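You operate a simulated robot arm through the tools that you are given. There is no shell and no other tool. Be economical: measure what you need, move in short steps, check, and stop when the job is done.

Carry out the task below with a simulated two-armed robot. There is one attempt and no reset: what you move stays moved.

TASK
Lock off the drive on the service card with the blue lock.
Fine: isolator off; hold the lock while you draw its pin; lock on the hasp, pin down, red tag on its hook, then press try.

It is judged by the outcome, as a careful person would: the job done as asked, and still so three seconds after it is handed in. It fails if anything else is knocked over, pushed out of place, dropped, spilled or broken.

THE ROBOT
Two 7-joint arms with two-finger parallel grippers on one trunk, on a base that drives. Base frame: it is fixed to the floor where the robot stands at the start and does not move with it; the origin is under the middle of the robot, x ahead of it, y to its left, z up. Readings come in m, degrees, newtons and seconds.
The left shoulder is at the start at [0.065, 0.161, 1.359], the right one opposite. With the tool pointing down near the work surface each hand reaches from about 0.1 to 0.7 m from the robot's upright axis, wherever it stands, measured 20 degrees to its own side. Places, roughly: frame supply isolator [0.5, -0.3, 1]; pin of the blue lock [0.5, -0.3, 0.7]; roll up supply isolator [0.5, -0.5, 1]; try button [0.6, 0.1, 1.1]; tufter hasp [0.6, -0.1, 1]; tufter hook [0.6, -0.1, 0.9]; tufter supply isolator [0.5, -0.1, 1]. Payload 3.43 kg a hand.
Tool frame (each hand has its own): the origin (TCP) lies between the finger pads and is the grasp point; the fingertips stand 0.034 m ahead of it; z points along the fingers, y is the line along which they close. The gripper opens to 0.128 m. The fingers are 0.024 m wide and 0.012 m thick; the gripper's body (0.048 by 0.13 m) begins 0.096 m behind the TCP.
Orientation is told as [roll, pitch, yaw] about the base's x, y, z axes, in that order, counted from this pose: with the fingers straight down and closing along the base's y, the tool's x points along the base's -x, its y along +y and its z along -z.

THE INTERFACE
- The arms move only by the tool apply_moves. It takes "left_increments", "right_increments" or both (then of equal length, played together; a hand with none holds still); each is a list that holds one entry, the list of rows, each a list of 7 numbers: the opening, from 0 (shut) to 1 (fully open), then the shift along the tool's x, y, z in m, then the turn, a rotation vector about the tool's x, y, z in degrees. In form: [[[fingers, x, y, z, ax, ay, az], ...]]. A call has 1 to 10 rows; each row is the pose to reach, as a shift and turn from the pose commanded when the call began, along the tool's axes at that moment. Rows are played at 5 a second. More than 0.05 m and 8.6 degrees between two rows, or a gripper value outside its range, and nothing of the call is played. A pose out of reach is approached as far as the arm can. The call stops where the force on the tool passes 50 N (or 10 N more than at its start, if that is more) or the arm is blocked; 0.2 s more then pass. Each finger travels about 0.153 m/s and halts on what it meets, pressing with about 32 N; the grip force reading is that of the motor and also rises with nothing between the fingers. The clock runs only during rows and for 0.2 s after the last one: add rows that repeat a pose to give the fingers time. The reply holds the time, the measured pose of the TCP, the force on the tool along the base axes, the opening and the grip force, in the units named above and with some noise, with the torque about the TCP (base axes, N m) and any sound that the robot's microphone picked up, and new pictures: "views" is both (left out), scene, wrist or none (wrist: the cameras of the hands that moved).
- Cameras (640 x 400 px; columns grow to the right, rows downward): "scene" is now at [0.1112, -0.047, 1.5752]; the picture's right is [-0.53, -0.85, -0.00], its down [-0.59, 0.38, -0.71] and it looks along [0.60, -0.38, -0.70] (base axes); focal length 291 px, centre (320, 200). "left" rides on the left gripper at [0.076, 0.011, -0.16] in its tool frame; the picture's right is [-0.15, 0.99, 0.00], its down [-0.88, -0.13, -0.46] and it looks along [-0.45, -0.07, 0.89] (tool axes); focal length 234 px, centre (320, 200). "right" rides on the right gripper at [0.076, -0.011, -0.16] in its tool frame; the picture's right is [0.15, 0.99, 0.00], its down [-0.88, 0.13, -0.46] and it looks along [-0.45, 0.07, 0.89] (tool axes); focal length 234 px, centre (320, 200). There is no depth. A picture from a camera that has moved, and an enlarged one, comes with that camera's place and axes in the base frame and with its lens.
- move_column(by): slides the trunk up (or, below 0, down) by that many m; the arms and the scene camera ride with it, the base frame stays. It gives what a move gives, with no picture.
- steer(legs): drives the robot by 1 to 6 legs, each [ahead, left, turn to the left] in m, m and degrees, along the robot's own axes; the way and the turn of a leg run together, so that a leg with both is an arc; at most 1.5 m and 180 degrees a leg. The arms and the cameras ride along, it lands a little off, and it stops where it bumps. It gives what a move gives, and a new picture of the scene camera.
- pan_tilt(pan, tilt): turns the head with the scene camera to pan (to the left, within 86 degrees either way) and tilt (down, from -29 to 69), counted from straight ahead of the robot. It gives what a move gives, and a new picture of the scene camera.
- close_up(camera, box): a new picture of the part [left, top, right, bottom] of that camera's present view, enlarged. It takes no simulated time.
- finish_job(): hands the job in; it is judged then, once.

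Go step by step. Nothing tells you exact positions but the pictures and the camera data: compare them with the known pose of the tool, close in by small moves and look again before you grip or let go. The budget is 120 turns and 260 pictures, counting those below and the enlarged ones. Unless the task says otherwise, let go and move clear before handing in, and close with one line.

The tools are called as name(argument=value, ...) on one line, values as JSON. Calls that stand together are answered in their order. apply_moves: Moves the arms, as the interface text tells. Its arguments: {"type":"object","properties":{"left_increments":{"type":"array"},"right_increments":{"type":"array"},"views":{"type":"string","enum":["both","scene","wrist","none"]}},"required":[]} The other tools are called the same way: move_column (by) slides the trunk up or down; steer (legs) drives the base; pan_tilt (pan, tilt) turns the head that bears the scene camera; close_up (camera, box) takes an enlarged picture of a part of a camera's view; finish_job () hands the job in.

At the start:

```text
time: 0.0
left_eef_pos: [0.4275, -0.0894, 1.3367]
left_orientation: [0.1, -0.3, 0.0]
left_ft_force: [0.1, 0.7, 1.5]
left_wrist_torque: [0.0, -0.02, -0.02]
left_grip_width: 0.1279
left_gripper_force: 0.0
right_eef_pos: [0.3653, -0.5119, 1.2754]
right_orientation: [0.1, -0.2, 0.0]
right_ft_force: [-0.2, -0.3, 0.9]
right_wrist_torque: [0.0, 0.0, -0.02]
right_grip_width: 0.128
right_gripper_force: 0.2
trunk travel left (down, up): [-0.839, 0.101]
robot x, y, heading: [-0.0002, 0.0002, -0.1]
head pan, tilt: [-32.3, 44.7]
```

scene: 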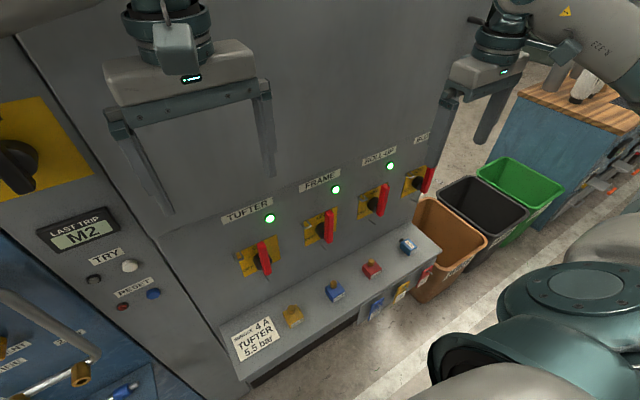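
right: 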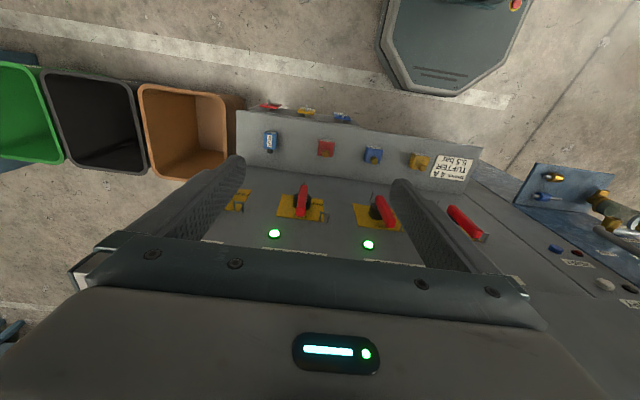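
left: 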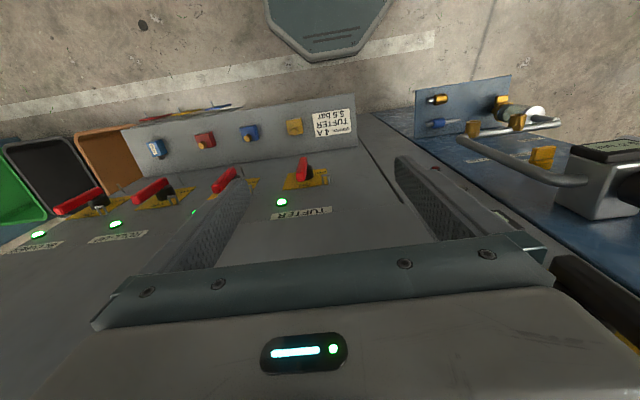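

I see a panel with isolators, a ledge with coloured locks and a service card naming TUFTER. I'll enlarge the important parts first.

close_up(camera="scene", box=[220, 190, 340, 290])

close_up(camera="scene", box=[220, 230, 450, 390])

close_up(camera="left", box=[120, 90, 370, 240])

```text
4.00 times, centred on (280, 240) of scene
camera zoom: at [0.1112, -0.047, 1.5752], right [-0.53, -0.85, 0.0], down [-0.59, 0.38, -0.71], along [0.6, -0.38, -0.7], focal length 1163 px, centre (480, 40)
```

zoom: 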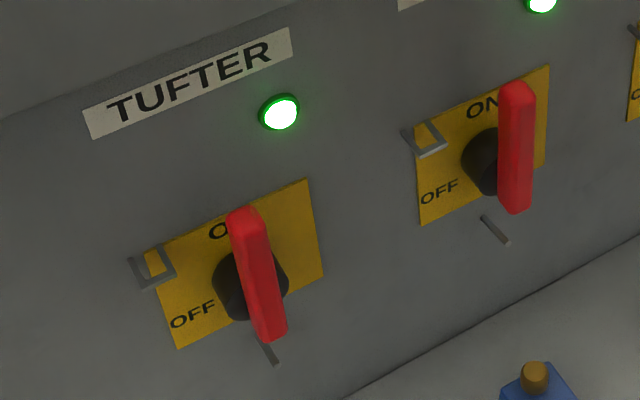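

```text
2.50 times, centred on (335, 310) of scene
camera zoom: at [0.1112, -0.047, 1.5752], right [-0.53, -0.85, 0.0], down [-0.59, 0.38, -0.71], along [0.6, -0.38, -0.7], focal length 727 px, centre (282, -75)
```

zoom: 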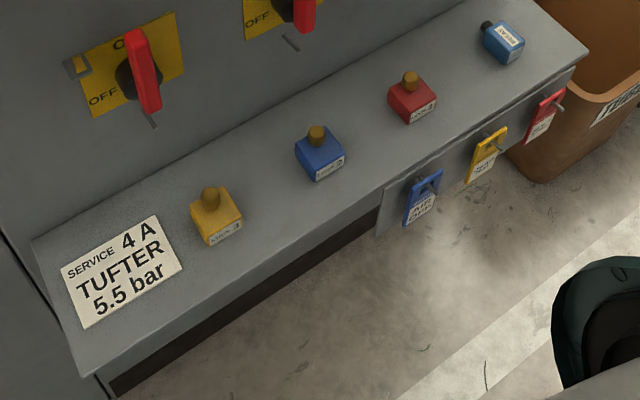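

```text
2.56 times, centred on (245, 165) of left
camera zoom: at [0.3509, -0.0783, 1.4966], right [0.15, 0.99, 0.0], down [0.88, -0.13, 0.46], along [0.46, -0.07, -0.89], focal length 600 px, centre (512, 290)
```

zoom: 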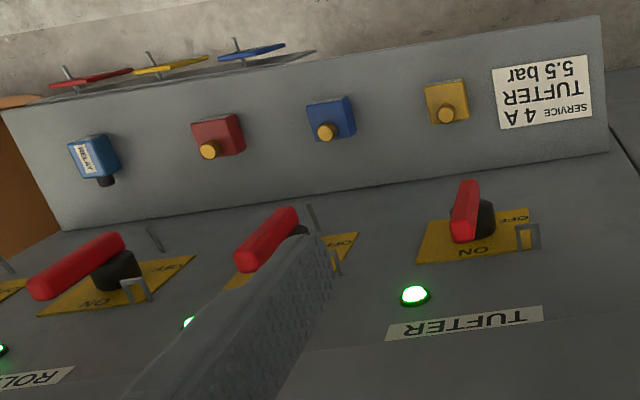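

The card names TUFTER, whose isolator has its hasp on the left and its hook peg underneath. The blue padlock is "LOCK 2", and the blue "RELAY" block isn't a lock. I'll pull both hands back and point them forward at the panel.

apply_moves(left_increments=[[[0.6, 0.01, 0.013, 0, 0, -8.5, 0], [0.6, 0.02, 0.026, 0, 0, -17, 0], [0.6, 0.04, 0.04, 0.0, 0, -25.5, 0], [0.6, 0.06, 0.05, 0.0, 0, -34, 0], [0.6, 0.08, 0.06, 0, 0, -42.5, 0], [0.6, 0.1, 0.08, 0.02, 0, -51, 0], [0.6, 0.11, 0.09, 0.04, 0, -59.5, 0], [0.6, 0.12, 0.1, 0.06, 0, -68, 0], [0.6, 0.12, 0.11, 0.08, 0, -76.5, 0], [0.6, 0.12, 0.13, 0.1, 0, -85, 0]]], right_increments=[[[0.6, 0.01, 0, 0, 0, -8.5, 0], [0.6, 0.02, 0, 0, 0, -17, 0], [0.6, 0.03, 0, 0.0, 0, -25.5, 0], [0.6, 0.04, 0, 0.0, 0, -34, 0], [0.6, 0.05, 0, 0, 0, -42.5, 0], [0.6, 0.06, 0, 0.02, 0, -51, 0], [0.6, 0.07, 0, 0.04, 0, -59.5, 0], [0.6, 0.08, 0, 0.06, 0, -68, 0], [0.6, 0.08, 0, 0.08, 0, -76.5, 0], [0.6, 0.08, 0, 0.1, 0, -85, 0]]])

```text
time: 1.7
left_eef_pos: [0.382, -0.0245, 1.3344]
left_orientation: [-15.2, -60.2, 23.9]
left_ft_force: [-0.1, -0.7, 1.3]
left_wrist_torque: [0.02, 0.0, 0.0]
left_grip_width: 0.0769
left_gripper_force: 0.1
left hand out of reach, approached as far as the arm can: row 6, 7, 8
right_eef_pos: [0.2993, -0.5483, 1.2272]
right_orientation: [-0.3, -62.6, 0.3]
right_ft_force: [0.5, -0.3, -0.1]
right_wrist_torque: [0.01, 0.02, -0.01]
right_grip_width: 0.0769
right_gripper_force: 0.0
right hand out of reach, approached as far as the arm can: row 5, 6, 7, 8
trunk travel left (down, up): [-0.839, 0.101]
robot x, y, heading: [0.0015, -0.0016, 0.0]
head pan, tilt: [-32.3, 44.7]
stopped in row 8 (left hand): the arm was blocked; the commanded pose is now the measured one
camera scene: at [0.1171, -0.0431, 1.5749], right [-0.53, -0.85, 0.0], down [-0.59, 0.37, -0.71], along [0.6, -0.38, -0.7], focal length 291 px, centre (320, 200)
camera right: at [0.1232, -0.5595, 1.2336], right [-0.07, 0.99, -0.13], down [0.0, 0.13, 0.99], along [1.0, 0.07, -0.01], focal length 234 px, centre (320, 200)
camera left: at [0.2067, -0.0438, 1.3438], right [-0.11, 0.99, 0.0], down [0.03, 0.0, 1.0], along [0.99, 0.11, -0.03], focal length 234 px, centre (320, 200)
```

scene: 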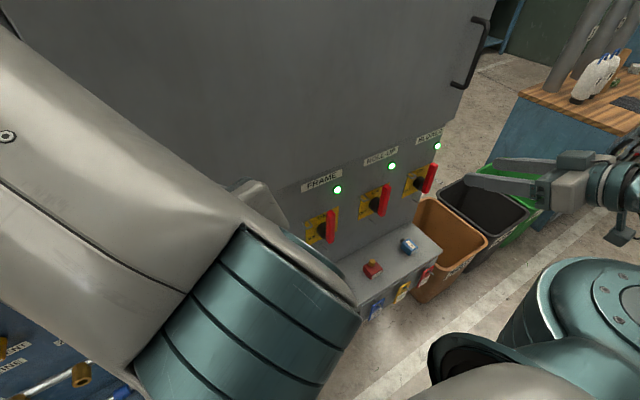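
right: 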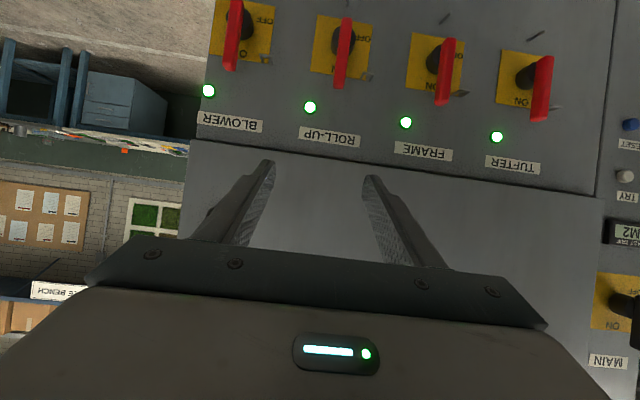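
left: 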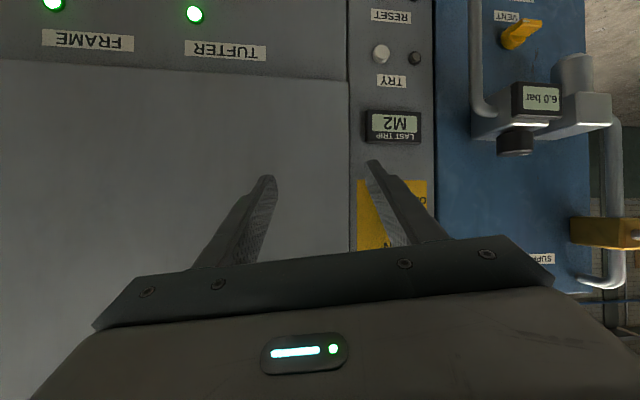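

The panel is vertical and faces the robot, and the arms are cramped this close to it. I'll back up a little and lower the trunk.

steer(legs=[[-0.2, 0, 0]])

move_column(by=-0.2)

pan_tilt(pan=-20, tilt=35)

```text
time: 3.3
left_eef_pos: [0.1846, -0.0243, 1.333]
left_orientation: [-14.9, -60.2, 23.8]
left_ft_force: [0.2, -0.2, -1.0]
left_wrist_torque: [-0.01, 0.04, -0.01]
left_grip_width: 0.0767
left_gripper_force: 0.0
right_eef_pos: [0.103, -0.549, 1.2264]
right_orientation: [-0.1, -62.2, 0.2]
right_ft_force: [0.0, 0.7, 1.1]
right_wrist_torque: [-0.02, 0.0, -0.01]
right_grip_width: 0.077
right_gripper_force: 0.2
trunk travel left (down, up): [-0.839, 0.101]
robot x, y, heading: [-0.2002, -0.0011, 0.2]
head pan, tilt: [-32.3, 44.7]
camera scene: at [-0.08, -0.0446, 1.5746], right [-0.53, -0.85, 0.0], down [-0.6, 0.37, -0.71], along [0.6, -0.38, -0.7], focal length 291 px, centre (320, 200)
```

scene: 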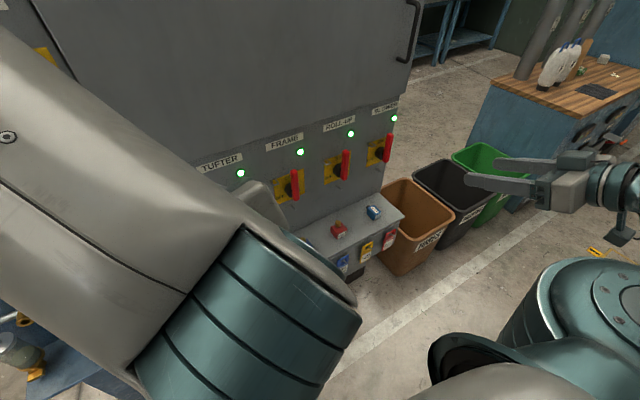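

```text
time: 5.5
left_eef_pos: [0.1818, -0.0244, 1.1343]
left_orientation: [-15.0, -60.3, 23.9]
left_ft_force: [0.3, -0.1, -0.6]
left_wrist_torque: [-0.01, -0.01, -0.01]
left_grip_width: 0.0767
left_gripper_force: 0.1
right_eef_pos: [0.1001, -0.5513, 1.0274]
right_orientation: [-0.2, -62.5, 0.2]
right_ft_force: [0.4, -0.3, 0.4]
right_wrist_torque: [0.04, 0.01, -0.04]
right_grip_width: 0.0768
right_gripper_force: 0.0
trunk travel left (down, up): [-0.639, 0.301]
robot x, y, heading: [-0.2038, -0.0015, 0.2]
head pan, tilt: [-32.3, 44.7]
```

```text
time: 6.2
left_eef_pos: [0.1806, -0.0242, 1.134]
left_orientation: [-15.0, -60.3, 23.9]
left_ft_force: [-0.5, -1.0, 0.5]
left_wrist_torque: [-0.01, 0.02, -0.01]
left_grip_width: 0.0768
left_gripper_force: 0.0
right_eef_pos: [0.1008, -0.5494, 1.0259]
right_orientation: [-0.1, -62.4, 0.2]
right_ft_force: [-0.4, 0.0, -0.1]
right_wrist_torque: [-0.02, 0.02, -0.01]
right_grip_width: 0.0765
right_gripper_force: 0.1
trunk travel left (down, up): [-0.639, 0.301]
robot x, y, heading: [-0.2034, -0.0035, 0.0]
head pan, tilt: [-20.0, 35.0]
camera scene: at [-0.0695, -0.0312, 1.3892], right [-0.34, -0.94, 0.0], down [-0.54, 0.2, -0.82], along [0.77, -0.28, -0.57], focal length 291 px, centre (320, 200)
```

scene: 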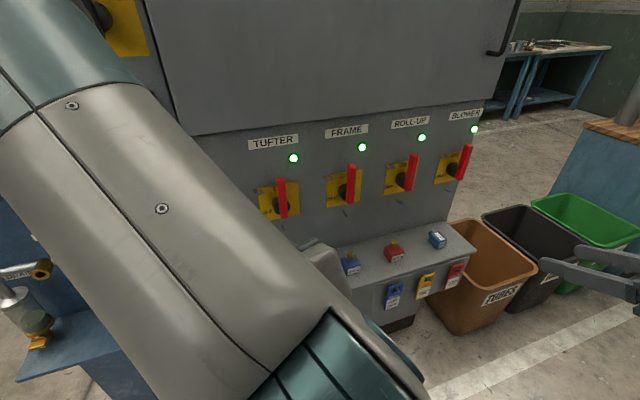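

The left forearm blocks the view. I'll square both hands to point straight ahead and move them forward, clear of each other.

apply_moves(left_increments=[[[0.6, -0.013, 0.007, 0.022, 1.8, -5.7, 2], [0.6, -0.027, 0.014, 0.044, 3.5, -11.3, 4], [0.6, -0.04, 0.022, 0.066, 5.3, -17, 6], [0.6, -0.053, 0.029, 0.088, 7, -22.6, 8], [0.6, -0.067, 0.036, 0.11, 8.8, -28.3, 10]]], right_increments=[[[0.6, 0, 0.02, 0.022, 0, -5.5, 0], [0.6, 0, 0.04, 0.044, 0, -11, 0], [0.6, 0, 0.06, 0.066, 0, -16.5, 0], [0.6, 0, 0.08, 0.088, 0, -22, 0], [0.6, -0.003, 0.1, 0.112, 0, -27.6, 0]]])

```text
time: 7.4
left_eef_pos: [0.3225, 0.0155, 1.1328]
left_orientation: [164.0, -89.7, -164.0]
left_ft_force: [0.2, -0.5, -0.9]
left_wrist_torque: [0.0, -0.03, -0.05]
left_grip_width: 0.0766
left_gripper_force: 0.0
left hand out of reach, approached as far as the arm can: row 1, 2, 3, 4, 5
right_eef_pos: [0.2066, -0.4626, 0.9669]
right_orientation: [160.9, -89.9, -160.6]
right_ft_force: [0.1, -0.1, 0.2]
right_wrist_torque: [0.01, -0.02, 0.02]
right_grip_width: 0.0766
right_gripper_force: 0.1
right hand out of reach, approached as far as the arm can: row 1, 2, 3, 4, 5
trunk travel left (down, up): [-0.639, 0.301]
robot x, y, heading: [-0.1987, 0.0028, 0.2]
head pan, tilt: [-20.0, 35.0]
camera scene: at [-0.0679, -0.0306, 1.3892], right [-0.34, -0.94, 0.0], down [-0.54, 0.2, -0.82], along [0.77, -0.28, -0.57], focal length 291 px, centre (320, 200)
camera right: at [0.0485, -0.4727, 0.8898], right [0.0, 0.99, -0.15], down [-0.46, 0.13, 0.88], along [0.89, 0.07, 0.45], focal length 234 px, centre (320, 200)
camera left: at [0.1637, 0.0273, 1.0562], right [0.0, 0.99, 0.15], down [-0.46, -0.13, 0.88], along [0.89, -0.07, 0.46], focal length 234 px, centre (320, 200)
```

scene: 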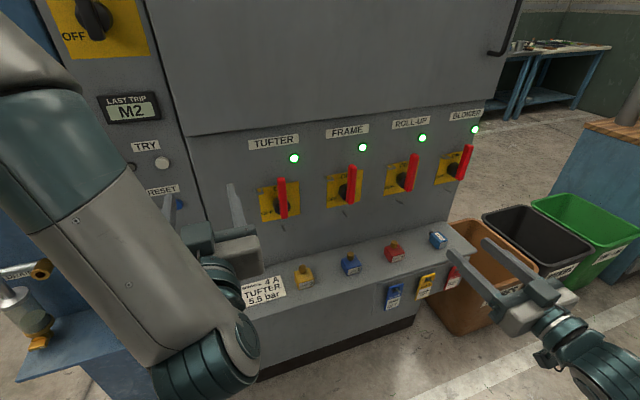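
right: 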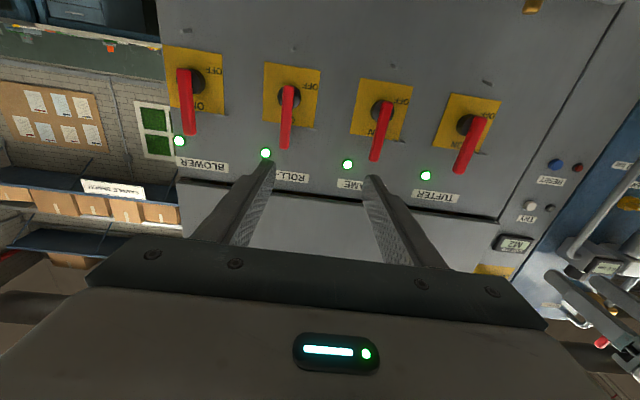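
left: 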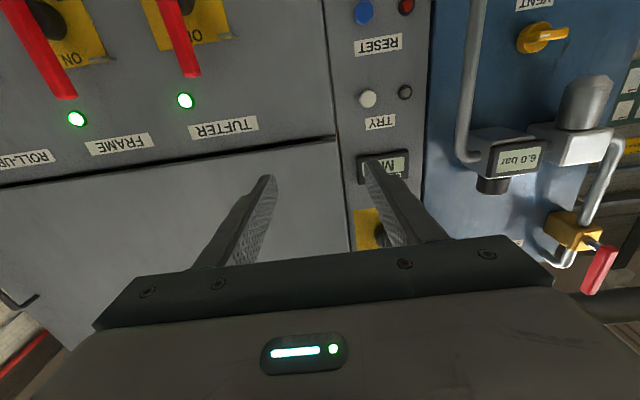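

The view is clear now. I'll enlarge the isolator area and the ledge.

close_up(camera="scene", box=[240, 130, 360, 240])

close_up(camera="scene", box=[310, 230, 390, 290])

close_up(camera="scene", box=[370, 220, 490, 310])

close_up(camera="left", box=[90, 0, 270, 110])

```text
3.64 times, centred on (300, 185) of scene
camera zoom: at [-0.0679, -0.0306, 1.3892], right [-0.34, -0.94, 0.0], down [-0.54, 0.2, -0.82], along [0.77, -0.28, -0.57], focal length 1057 px, centre (393, 254)
```

zoom: 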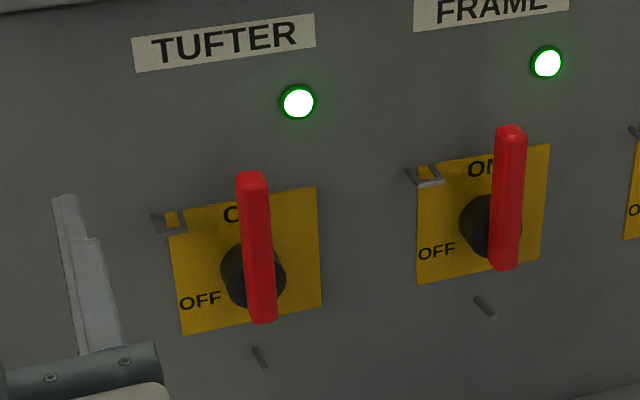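

```text
6.67 times, centred on (350, 260) of scene
camera zoom: at [-0.0679, -0.0306, 1.3892], right [-0.34, -0.94, 0.0], down [-0.54, 0.2, -0.82], along [0.77, -0.28, -0.57], focal length 1938 px, centre (120, -200)
```

zoom: 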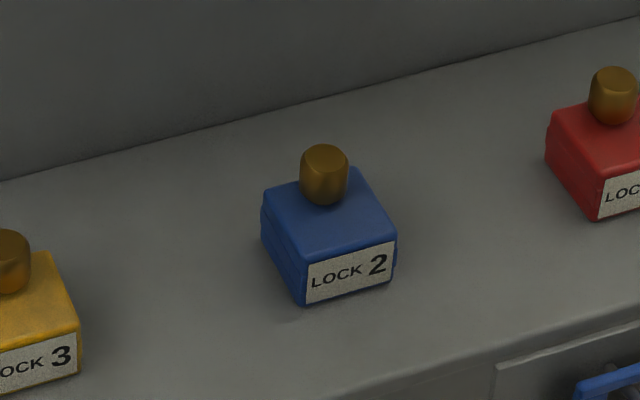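

```text
4.44 times, centred on (430, 265) of scene
camera zoom: at [-0.0679, -0.0306, 1.3892], right [-0.34, -0.94, 0.0], down [-0.54, 0.2, -0.82], along [0.77, -0.28, -0.57], focal length 1292 px, centre (-169, -89)
```

zoom: 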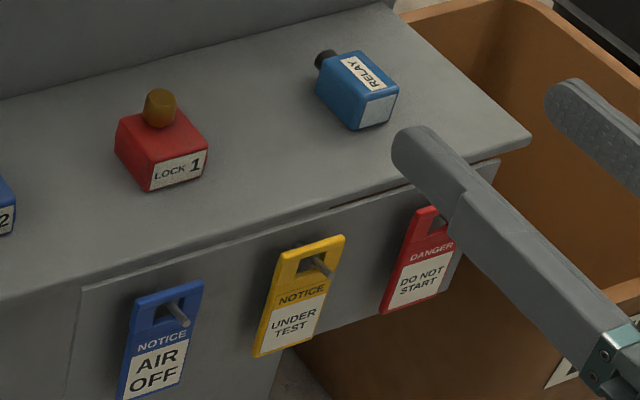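

```text
3.56 times, centred on (180, 55) of left
camera zoom: at [0.1637, 0.0273, 1.0562], right [0.0, 0.99, 0.15], down [-0.46, -0.13, 0.88], along [0.89, -0.07, 0.46], focal length 833 px, centre (818, 716)
```

zoom: 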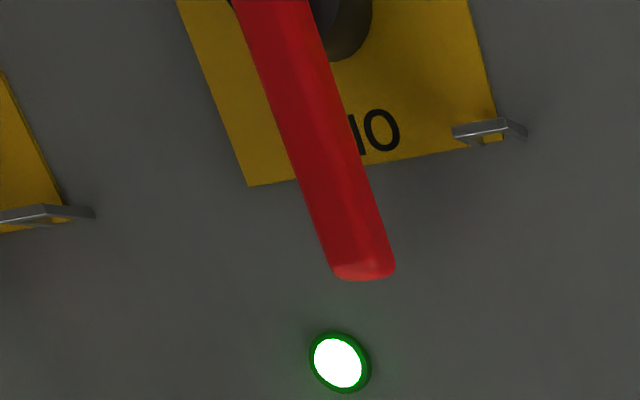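

The handle's pivot is at about y -0.146, z 0.944. The red lever points up to about z 1.03 at x ≈ 0.52, and OFF is to the left. I'll bring the left hand in front of the lever and check the alignment.

apply_moves(left_increments=[[[0.45, 0.027, -0.027, 0.015, 0, 0, 0], [0.45, 0.053, -0.054, 0.03, 0, 0, 0], [0.45, 0.08, -0.081, 0.045, 0, 0, 0], [0.45, 0.107, -0.108, 0.06, 0, 0, 0], [0.45, 0.133, -0.135, 0.08, 0, 0, 0], [0.45, 0.158, -0.1615, 0.0975, 0, 0, 0], [0.45, 0.158, -0.1615, 0.0975, 0, 0, 0]]])

```text
time: 9.0
left_eef_pos: [0.4175, -0.1461, 0.9744]
left_orientation: [166.4, -89.6, -166.6]
left_ft_force: [-0.4, -0.3, -0.9]
left_wrist_torque: [-0.02, -0.01, 0.01]
left_grip_width: 0.0575
left_gripper_force: 0.1
right_eef_pos: [0.2065, -0.462, 0.9653]
right_orientation: [-164.2, -89.7, 164.5]
right_ft_force: [0.7, 0.1, -0.5]
right_wrist_torque: [0.0, 0.01, 0.03]
right_grip_width: 0.0768
right_gripper_force: 0.0
trunk travel left (down, up): [-0.639, 0.301]
robot x, y, heading: [-0.1981, 0.0004, 0.1]
head pan, tilt: [-20.0, 35.0]
camera scene: at [-0.0703, -0.0308, 1.3893], right [-0.34, -0.94, 0.0], down [-0.54, 0.2, -0.82], along [0.77, -0.28, -0.57], focal length 291 px, centre (320, 200)
camera left: at [0.2588, -0.1344, 0.8993], right [0.0, 0.99, 0.15], down [-0.46, -0.13, 0.88], along [0.89, -0.07, 0.46], focal length 234 px, centre (320, 200)
```

scene: 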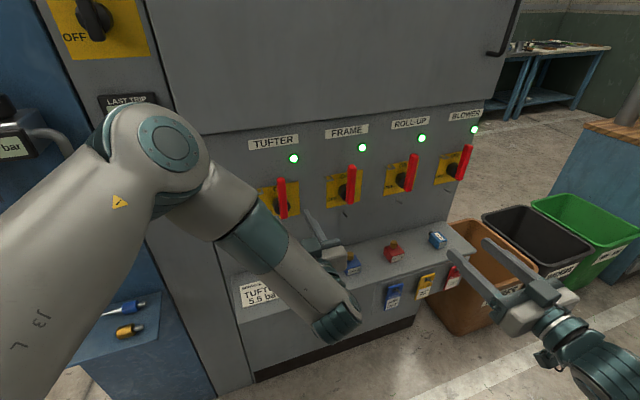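
left: 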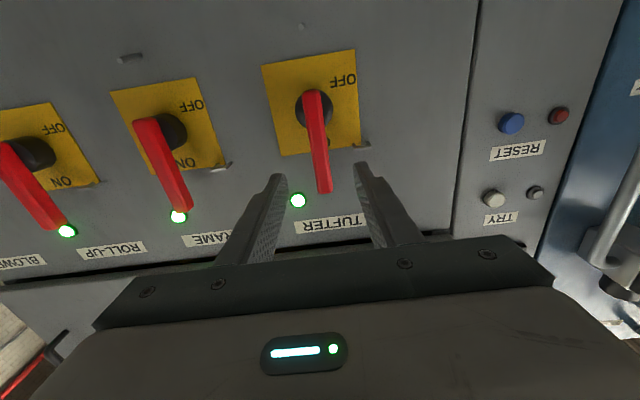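

The fingers straddle the lever properly. I'll advance and close on it.

apply_moves(left_increments=[[[0.45, -0.006, 0.001, 0.03, 0, 0, 0], [0.45, -0.006, 0.001, 0.055, 0, 0, 0], [0.45, -0.006, 0.001, 0.075, 0, 0, 0], [0.2, -0.006, 0.001, 0.075, 0, 0, 0], [0.0, -0.006, 0.001, 0.075, 0, 0, 0], [0.0, -0.006, 0.001, 0.075, 0, 0, 0]]])

```text
time: 10.4
left_eef_pos: [0.4938, -0.1477, 0.98]
left_orientation: [165.7, -89.7, -166.0]
left_ft_force: [2.9, -5.0, 0.5]
left_wrist_torque: [-0.27, 0.04, 0.03]
left_grip_width: 0.0198
left_gripper_force: 45.4
right_eef_pos: [0.2066, -0.463, 0.9664]
right_orientation: [-180.1, -89.9, -179.8]
right_ft_force: [-0.3, 0.7, -0.3]
right_wrist_torque: [-0.01, -0.01, 0.02]
right_grip_width: 0.0768
right_gripper_force: 0.0
trunk travel left (down, up): [-0.639, 0.301]
robot x, y, heading: [-0.1995, -0.0032, 0.2]
head pan, tilt: [-20.0, 35.0]
camera scene: at [-0.0689, -0.0319, 1.3892], right [-0.34, -0.94, 0.0], down [-0.54, 0.2, -0.82], along [0.77, -0.28, -0.57], focal length 291 px, centre (320, 200)
camera left: at [0.3347, -0.1348, 0.9049], right [0.0, 0.99, 0.15], down [-0.46, -0.13, 0.88], along [0.89, -0.07, 0.45], focal length 234 px, centre (320, 200)
```

scene: 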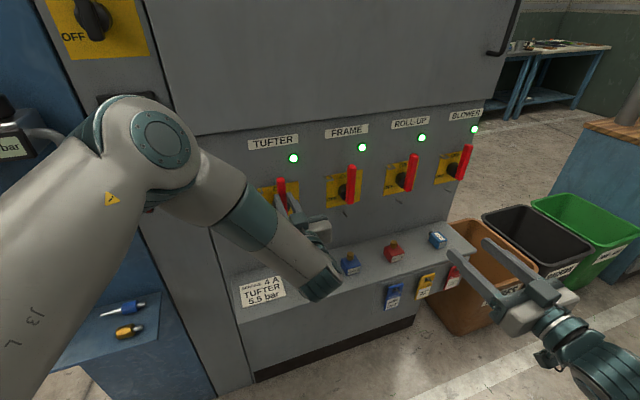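
left: 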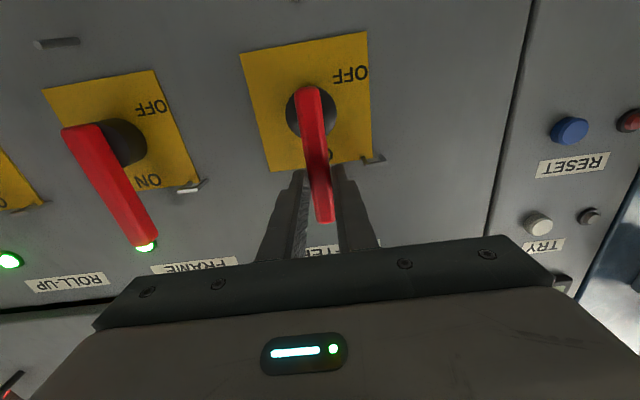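

The lever is gripped at about 53 mm from the pivot. I'll regrip closer to the pivot so the fingers clear the hasp when I turn it.

apply_moves(left_increments=[[[0.3, 0, 0, 0, 0, 0, 0], [0.3, 0, 0, 0, 0, 0, 0], [0.3, 0.01, 0, 0, 0, 0, 0], [0.3, 0.02, 0.0, 0, 0, 0, 0], [0.0, 0.02, 0.0, 0, 0, 0, 0], [0.0, 0.02, 0.0, 0, 0, 0, 0]]], views="wrist")

apply_moves(left_increments=[[[0, 0.0004, 0.0049, 0, 0, 0, -8.5], [0, 0.0014, 0.0096, 0, 0, 0, -17], [0, 0.0032, 0.0142, 0, 0, 0, -25.5], [0, 0.0056, 0.0185, 0, 0, 0, -34], [0, 0.0087, 0.0223, 0, 0, 0, -42.5]]])

```text
time: 11.8
left_eef_pos: [0.4929, -0.1467, 0.9602]
left_orientation: [168.6, -89.7, -168.8]
left_ft_force: [0.6, -1.8, 1.0]
left_wrist_torque: [-0.24, 0.05, 0.05]
left_grip_width: 0.0197
left_gripper_force: 45.4
right_eef_pos: [0.2071, -0.4639, 0.9658]
right_orientation: [-174.5, -89.9, 174.8]
right_ft_force: [0.1, -0.5, -0.4]
right_wrist_torque: [-0.05, 0.02, 0.03]
right_grip_width: 0.0769
right_gripper_force: 0.1
trunk travel left (down, up): [-0.639, 0.301]
robot x, y, heading: [-0.1992, 0.0007, 0.1]
head pan, tilt: [-20.0, 35.0]
camera left: at [0.3349, -0.1349, 0.885], right [0.0, 0.99, 0.15], down [-0.46, -0.13, 0.88], along [0.89, -0.07, 0.46], focal length 234 px, centre (320, 200)
```

left: 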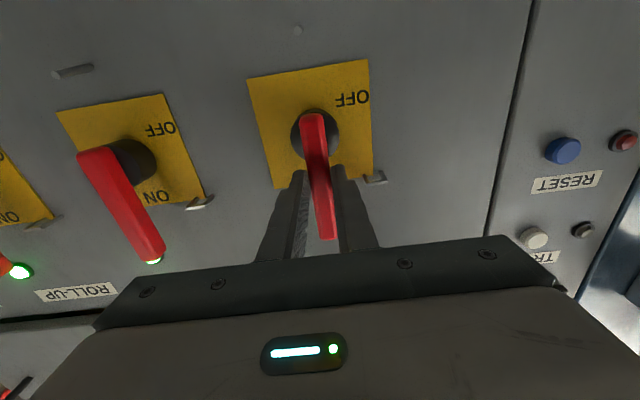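

```text
time: 13.0
left_eef_pos: [0.4953, -0.126, 0.9531]
left_orientation: [-90.5, -47.4, 90.2]
left_ft_force: [9.9, -12.0, 9.1]
left_wrist_torque: [-0.54, -0.33, -0.25]
left_grip_width: 0.0197
left_gripper_force: 44.7
right_eef_pos: [0.2064, -0.4651, 0.9662]
right_orientation: [157.5, -90.0, -157.2]
right_ft_force: [0.8, 0.0, 0.3]
right_wrist_torque: [-0.04, 0.0, 0.0]
right_grip_width: 0.0767
right_gripper_force: 0.0
trunk travel left (down, up): [-0.639, 0.301]
robot x, y, heading: [-0.2002, -0.0023, 0.2]
head pan, tilt: [-20.0, 35.0]
camera scene: at [-0.0691, -0.0329, 1.3893], right [-0.34, -0.94, 0.0], down [-0.54, 0.2, -0.82], along [0.77, -0.28, -0.57], focal length 291 px, centre (320, 200)
camera left: at [0.3346, -0.1679, 0.889], right [0.01, 0.83, -0.56], down [-0.46, 0.5, 0.73], along [0.89, 0.25, 0.38], focal length 234 px, centre (320, 200)
```

scene: 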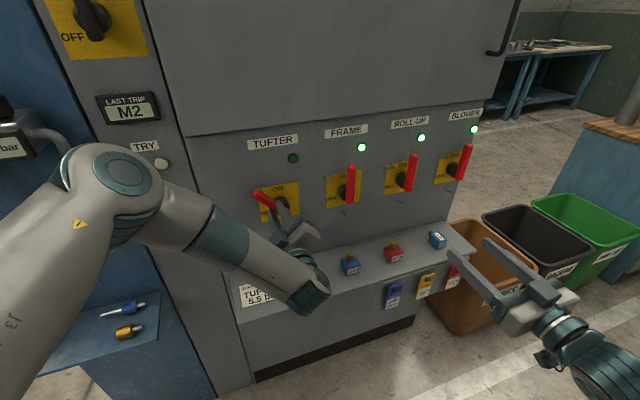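
left: 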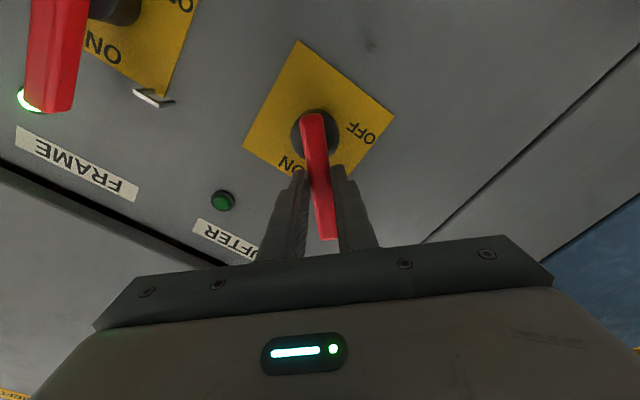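

The lever follows and the TUFTER lamp has gone out at half travel. I'll continue the arc to 90°.

apply_moves(left_increments=[[[0, 0.0004, 0.0049, 0, 0, 0, -8.5], [0, 0.0014, 0.0096, 0, 0, 0, -17], [0, 0.0032, 0.0142, 0, 0, 0, -25.5], [0, 0.0056, 0.0185, 0, 0, 0, -34], [0, 0.0087, 0.0223, 0, 0, 0, -42.5], [0, 0.0107, 0.0243, 0, 0, 0, -47.5]]])

```text
time: 14.4
left_eef_pos: [0.4939, -0.1164, 0.9303]
left_orientation: [-90.5, 0.0, 89.6]
left_ft_force: [15.5, -20.0, 21.1]
left_wrist_torque: [-0.68, -0.24, 0.43]
left_grip_width: 0.0196
left_gripper_force: 45.0
right_eef_pos: [0.2063, -0.4639, 0.9655]
right_orientation: [146.3, -89.9, -146.2]
right_ft_force: [-0.7, -0.1, -0.7]
right_wrist_torque: [0.02, -0.02, 0.0]
right_grip_width: 0.0767
right_gripper_force: 0.0
trunk travel left (down, up): [-0.639, 0.301]
robot x, y, heading: [-0.201, 0.0015, 0.0]
head pan, tilt: [-20.0, 35.0]
camera scene: at [-0.0699, -0.0339, 1.3893], right [-0.34, -0.94, 0.0], down [-0.54, 0.2, -0.82], along [0.77, -0.28, -0.57], focal length 291 px, centre (320, 200)
camera left: at [0.3342, -0.1907, 0.9176], right [0.01, 0.15, -0.99], down [-0.45, 0.88, 0.13], along [0.89, 0.45, 0.07], focal length 234 px, centre (320, 200)
```

scene: 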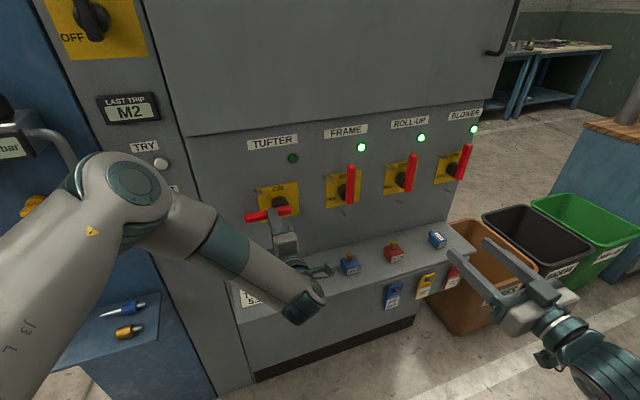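
left: 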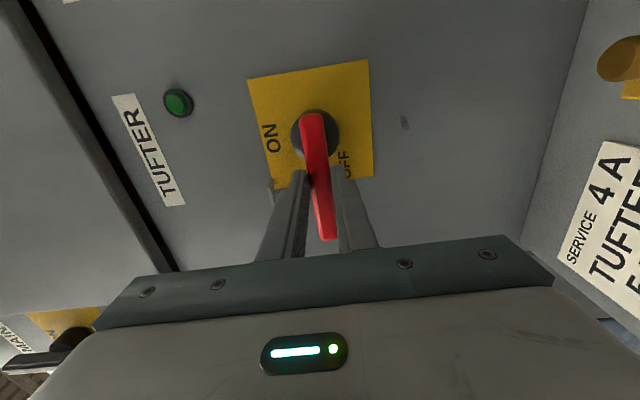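

The lever is horizontal at OFF. I'll release it and back straight out, then look at it.

apply_moves(left_increments=[[[0.25, 0, 0, 0, 0, 0, 0], [0.3, 0, 0, 0, 0, 0, 0], [0.3, 0, 0, -0.03, 0, 0, 0], [0.3, 0, 0, -0.07, 0, 0, 0], [0.3, 0, 0, -0.1, 0, 0, 8], [0.3, 0, 0, -0.1, 0, 0, 16], [0.3, 0, 0, -0.1, 0, 0, 24], [0.3, 0, 0, -0.1, 0, 0, 32], [0.3, 0, 0, -0.1, 0, 0, 40], [0.3, 0, 0, -0.1, 0, 0, 48]]], views="wrist")

apply_moves(left_increments=[[[0.3, 0, 0, 0, 0, 0, 8], [0.3, 0.0, 0.03, -0.02, 0, 0, 16], [0.3, -0.02, 0.06, -0.04, 0, 0, 24], [0.3, -0.03, 0.09, -0.06, 0, 0, 32], [0.3, -0.04, 0.12, -0.08, 0, 0, 40]]])

close_up(camera="scene", box=[230, 130, 350, 240])

```text
time: 16.6
left_eef_pos: [0.3928, -0.1126, 0.9267]
left_orientation: [-90.5, -48.1, 90.1]
left_ft_force: [0.3, 1.0, -0.1]
left_wrist_torque: [0.03, 0.03, -0.02]
left_grip_width: 0.0385
left_gripper_force: 0.1
right_eef_pos: [0.2059, -0.4625, 0.9654]
right_orientation: [-167.3, -90.0, 167.6]
right_ft_force: [0.4, 0.4, 0.4]
right_wrist_torque: [0.0, 0.01, 0.01]
right_grip_width: 0.0768
right_gripper_force: 0.1
trunk travel left (down, up): [-0.639, 0.301]
robot x, y, heading: [-0.1997, -0.0014, 0.2]
head pan, tilt: [-20.0, 35.0]
camera left: at [0.2344, -0.1543, 0.8634], right [0.01, 0.84, -0.55], down [-0.46, 0.49, 0.74], along [0.89, 0.25, 0.38], focal length 234 px, centre (320, 200)
```

left: 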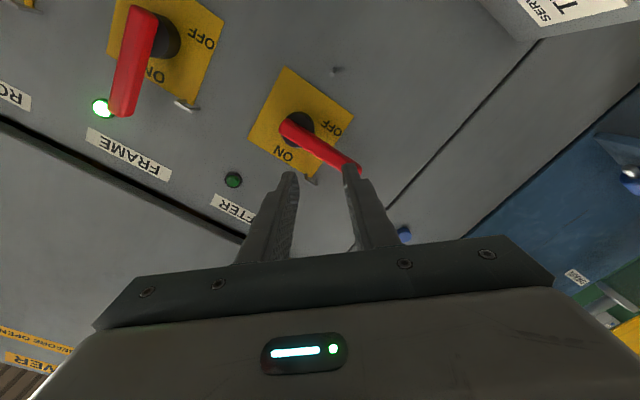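

```text
time: 17.8
left_eef_pos: [0.36, -0.0462, 0.9262]
left_orientation: [-52.2, -87.8, 52.2]
left_ft_force: [1.1, -0.5, 0.1]
left_wrist_torque: [-0.03, -0.05, 0.0]
left_grip_width: 0.0384
left_gripper_force: 0.0
left hand out of reach, approached as far as the arm can: row 3, 4, 5
right_eef_pos: [0.2078, -0.4626, 0.9659]
right_orientation: [-160.1, -89.9, 160.3]
right_ft_force: [-0.1, 0.3, -0.7]
right_wrist_torque: [-0.01, -0.02, -0.01]
right_grip_width: 0.0767
right_gripper_force: 0.0
trunk travel left (down, up): [-0.639, 0.301]
robot x, y, heading: [-0.2009, 0.0001, -0.2]
head pan, tilt: [-20.0, 35.0]
camera scene: at [-0.07, -0.0307, 1.3893], right [-0.34, -0.94, 0.0], down [-0.54, 0.2, -0.82], along [0.77, -0.28, -0.57], focal length 291 px, centre (320, 200)
camera left: at [0.1986, -0.0369, 0.8549], right [0.0, 0.99, 0.12], down [-0.43, -0.1, 0.9], along [0.9, -0.05, 0.43], focal length 234 px, centre (320, 200)
```

scene: 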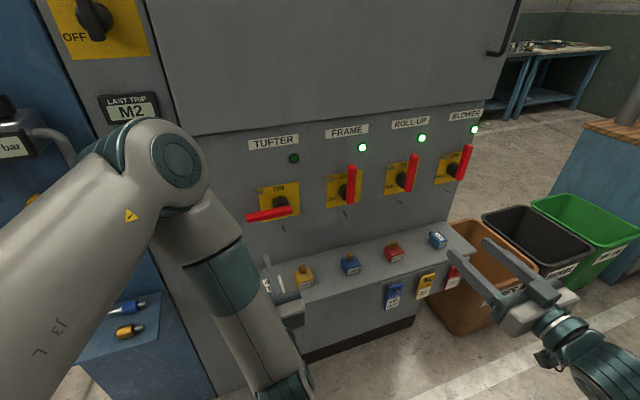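
left: 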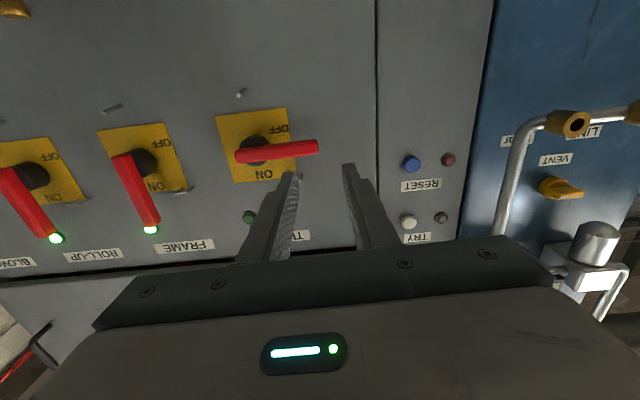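

```text
3.64 times, centred on (290, 185) of scene
camera zoom: at [-0.07, -0.0307, 1.3893], right [-0.34, -0.94, 0.0], down [-0.54, 0.2, -0.82], along [0.77, -0.28, -0.57], focal length 1057 px, centre (429, 254)
```

zoom: 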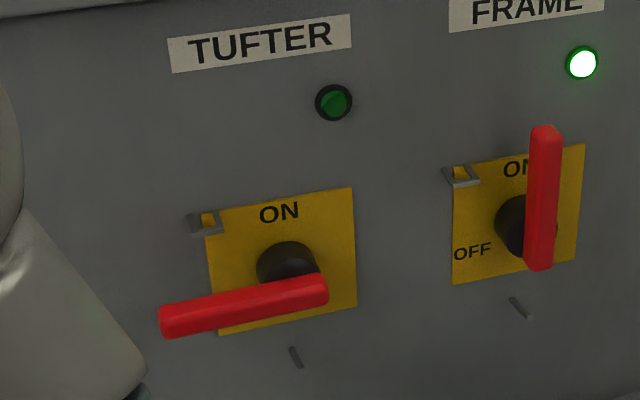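

The lever is OFF and the lamp is dark. From two views the blue lock's knob is at about (0.484, -0.330, 0.75), with the body front face at x ≈ 0.454. I'll shift the base right so both hands can reach it.

steer(legs=[[0.05, -0.17, 0]])

pan_tilt(pan=-10, tilt=48)

```text
time: 19.3
left_eef_pos: [0.41, -0.2162, 0.9258]
left_orientation: [-52.8, -87.6, 52.7]
left_ft_force: [-0.1, -0.1, 0.0]
left_wrist_torque: [0.01, -0.03, 0.05]
left_grip_width: 0.0383
left_gripper_force: 0.1
right_eef_pos: [0.2562, -0.6329, 0.9663]
right_orientation: [171.7, -90.0, -171.4]
right_ft_force: [0.3, 0.5, -0.1]
right_wrist_torque: [-0.02, -0.05, 0.0]
right_grip_width: 0.0768
right_gripper_force: 0.0
trunk travel left (down, up): [-0.639, 0.301]
robot x, y, heading: [-0.1522, -0.1686, 0.1]
head pan, tilt: [-20.0, 35.0]
camera scene: at [-0.0195, -0.2019, 1.3892], right [-0.34, -0.94, 0.0], down [-0.54, 0.2, -0.82], along [0.77, -0.28, -0.57], focal length 291 px, centre (320, 200)
```

scene: 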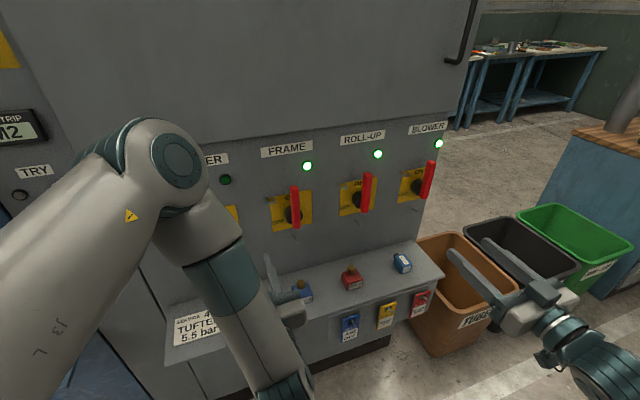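

```text
time: 20.1
left_eef_pos: [0.4091, -0.2165, 0.9257]
left_orientation: [-53.9, -87.5, 53.9]
left_ft_force: [-0.5, 0.9, 0.3]
left_wrist_torque: [-0.01, 0.0, -0.03]
left_grip_width: 0.0385
left_gripper_force: 0.1
right_eef_pos: [0.2558, -0.6313, 0.9664]
right_orientation: [-160.6, -89.8, 160.9]
right_ft_force: [0.7, -0.9, -0.3]
right_wrist_torque: [0.01, 0.01, -0.02]
right_grip_width: 0.077
right_gripper_force: 0.1
trunk travel left (down, up): [-0.639, 0.301]
robot x, y, heading: [-0.1494, -0.1721, 0.3]
head pan, tilt: [-10.0, 48.0]
camera scene: at [-0.0251, -0.1843, 1.3703], right [-0.17, -0.98, 0.0], down [-0.73, 0.13, -0.67], along [0.66, -0.12, -0.74], focal length 291 px, centre (320, 200)
```

scene: 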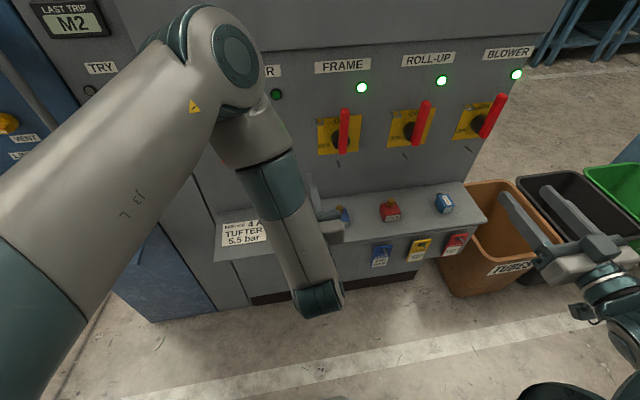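

I'll turn the left hand to point down and park it up to the left. The right hand comes in front of the blue lock, pitched about 30° down.

apply_moves(left_increments=[[[0.3, -0.02, 0.012, -0.005, 0, 8.5, 0], [0.3, -0.04, 0.025, -0.01, 0, 17, 0], [0.3, -0.055, 0.037, -0.015, 0, 25.5, 0], [0.3, -0.07, 0.05, -0.02, 0, 34, 0], [0.3, -0.08, 0.06, -0.025, 0, 42.5, 0], [0.3, -0.09, 0.07, -0.03, 0, 51, 0], [0.3, -0.1, 0.08, -0.03, 0, 59.5, 0], [0.3, -0.1, 0.08, -0.03, 0, 68, 0], [0.3, -0.1, 0.08, -0.03, 0, 76.5, 0], [0.3, -0.1, 0.08, -0.03, 0, 85, 0]]], right_increments=[[[0.5, 0.01, 0.02, 0.01, 0, 3, 0], [0.5, 0.02, 0.06, 0.02, 0, 6, 0], [0.5, 0.04, 0.1, 0.03, 0, 9, 0], [0.5, 0.06, 0.14, 0.04, 0, 12, 0], [0.5, 0.08, 0.17, 0.05, 0, 15, 0], [0.5, 0.1, 0.2, 0.06, 0, 18, 0], [0.5, 0.12, 0.23, 0.07, 0, 21, 0], [0.5, 0.14, 0.26, 0.08, 0, 24, 0], [0.5, 0.155, 0.28, 0.09, 0, 27, 0], [0.5, 0.166, 0.3, 0.104, 0, 30, 0]]])

```text
time: 22.3
left_eef_pos: [0.383, -0.1324, 1.0231]
left_orientation: [-2.0, -3.5, 0.1]
left_ft_force: [0.1, 0.3, -0.4]
left_wrist_torque: [0.0, 0.04, 0.0]
left_grip_width: 0.0386
left_gripper_force: 0.1
right_eef_pos: [0.3012, -0.6225, 0.8973]
right_orientation: [0.1, -59.8, 0.4]
right_ft_force: [0.2, 0.1, 0.0]
right_wrist_torque: [-0.02, 0.0, -0.02]
right_grip_width: 0.0636
right_gripper_force: 0.1
right hand out of reach, approached as far as the arm can: row 1, 2, 3, 4, 5, 6, 7, 8, 9, 10
trunk travel left (down, up): [-0.639, 0.301]
robot x, y, heading: [-0.1507, -0.1698, 0.1]
head pan, tilt: [-10.0, 48.0]
camera scene: at [-0.0227, -0.1843, 1.37], right [-0.17, -0.99, 0.0], down [-0.73, 0.13, -0.67], along [0.66, -0.11, -0.74], focal length 291 px, centre (320, 200)
camera right: at [0.1251, -0.6344, 0.9115], right [-0.08, 0.99, -0.13], down [0.05, 0.13, 0.99], along [1.0, 0.07, -0.06], focal length 234 px, centre (320, 200)
camera left: at [0.299, -0.1157, 1.1783], right [0.15, 0.99, -0.03], down [0.85, -0.11, 0.51], along [0.5, -0.1, -0.86], focal length 234 px, centre (320, 200)
```

scene: 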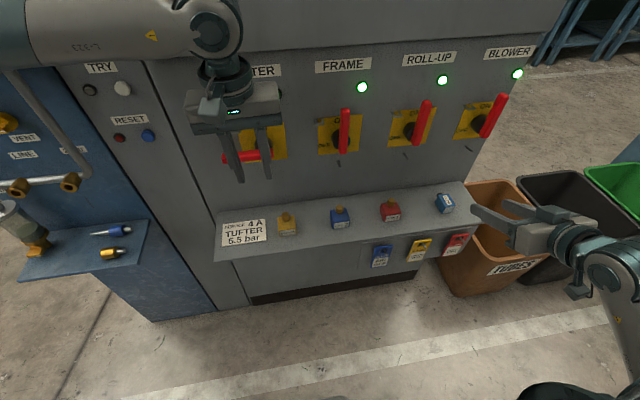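
right: 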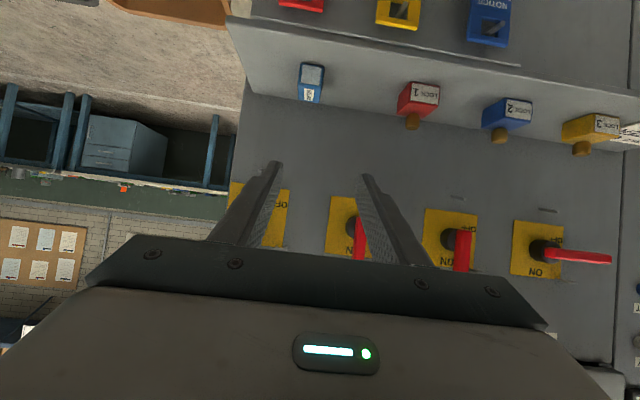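
left: 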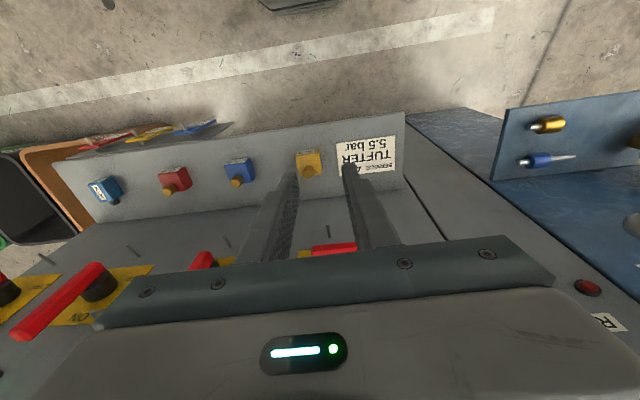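

The left hand is parked well. The right arm is too folded to move inward, so I'll extend it forward while moving in.

apply_moves(right_increments=[[[0.5, -0.02, 0.0, 0.035, 0, 0, 0], [0.5, -0.04, 0.02, 0.069, 0, 0, 0], [0.5, -0.04, 0.06, 0.069, 0, 0, 0], [0.5, -0.04, 0.1, 0.069, 0, 0, 0], [0.5, -0.04, 0.14, 0.069, 0, 0, 0]]])

```text
time: 23.5
left_eef_pos: [0.3825, -0.1323, 1.0243]
left_orientation: [-1.9, -3.5, 0.2]
left_ft_force: [-0.5, -0.3, 0.1]
left_wrist_torque: [0.02, -0.01, -0.02]
left_grip_width: 0.0383
left_gripper_force: 0.0
right_eef_pos: [0.3236, -0.6232, 0.9347]
right_orientation: [0.0, -60.2, 0.3]
right_ft_force: [0.0, -0.4, 0.2]
right_wrist_torque: [-0.01, 0.04, 0.0]
right_grip_width: 0.064
right_gripper_force: 0.1
right hand out of reach, approached as far as the arm can: row 1, 2, 3, 4, 5
trunk travel left (down, up): [-0.639, 0.301]
robot x, y, heading: [-0.1541, -0.1721, 0.1]
head pan, tilt: [-10.0, 48.0]
camera scene: at [-0.0251, -0.1843, 1.3702], right [-0.17, -0.99, 0.0], down [-0.73, 0.13, -0.67], along [0.66, -0.12, -0.74], focal length 291 px, centre (320, 200)
camera right: at [0.1476, -0.6343, 0.9479], right [-0.08, 0.99, -0.13], down [0.04, 0.13, 0.99], along [1.0, 0.07, -0.05], focal length 234 px, centre (320, 200)
```

scene: 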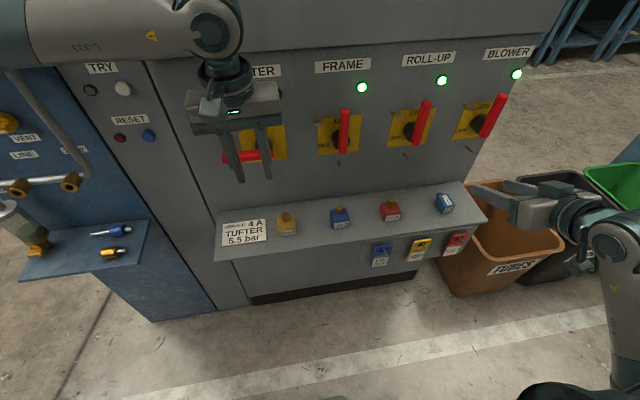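
right: 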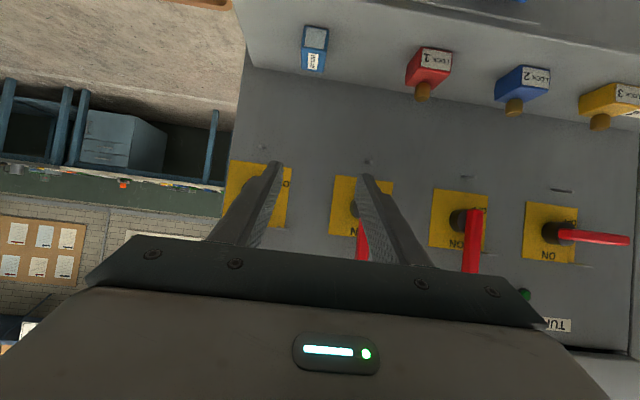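

The right arm sits at a joint limit in this posture. I'll turn the hand back to pointing down, move inward, and then pitch it up from there.

apply_moves(right_increments=[[[0.5, 0, 0.0, 0, 0, 8, 0], [0.5, -0.01, 0.02, 0, 0, 16, 0], [0.5, -0.02, 0.04, 0, 0, 24, 0], [0.5, -0.03, 0.06, 0.01, 0, 32, 0], [0.5, -0.041, 0.09, 0.011, 0, 40, 0], [0.5, -0.041, 0.12, 0.011, 0, 48, 0], [0.5, -0.041, 0.15, 0.011, 0, 55, 0], [0.5, -0.041, 0.18, 0.011, 0, 58, 0], [0.5, -0.041, 0.21, 0.011, 0, 60, 0]]], views="scene")

```text
time: 25.5
left_eef_pos: [0.3826, -0.1295, 1.0225]
left_orientation: [-2.1, -3.4, 0.2]
left_ft_force: [0.7, 1.3, 0.7]
left_wrist_torque: [-0.05, 0.01, -0.01]
left_grip_width: 0.0384
left_gripper_force: 0.1
right_eef_pos: [0.3531, -0.4119, 0.9656]
right_orientation: [-0.1, 0.0, 0.3]
right_ft_force: [-1.0, 0.4, -0.8]
right_wrist_torque: [-0.08, 0.06, 0.03]
right_grip_width: 0.0642
right_gripper_force: 0.0
right hand out of reach, approached as far as the arm can: row 1, 2, 3
trunk travel left (down, up): [-0.639, 0.301]
robot x, y, heading: [-0.1534, -0.1671, 0.4]
head pan, tilt: [-10.0, 48.0]
camera scene: at [-0.0242, -0.1818, 1.3701], right [-0.17, -0.99, 0.0], down [-0.73, 0.13, -0.67], along [0.66, -0.12, -0.74], focal length 291 px, centre (320, 200)
```

scene: 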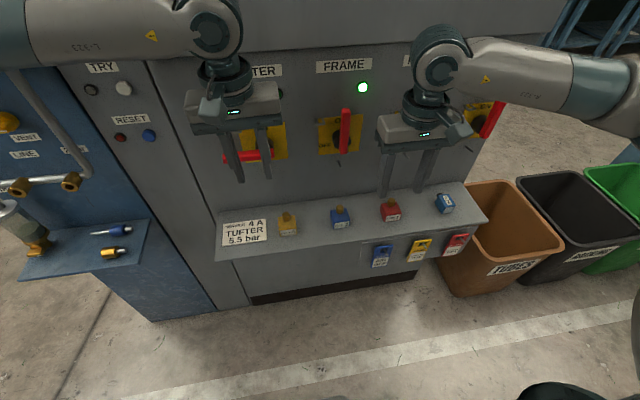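

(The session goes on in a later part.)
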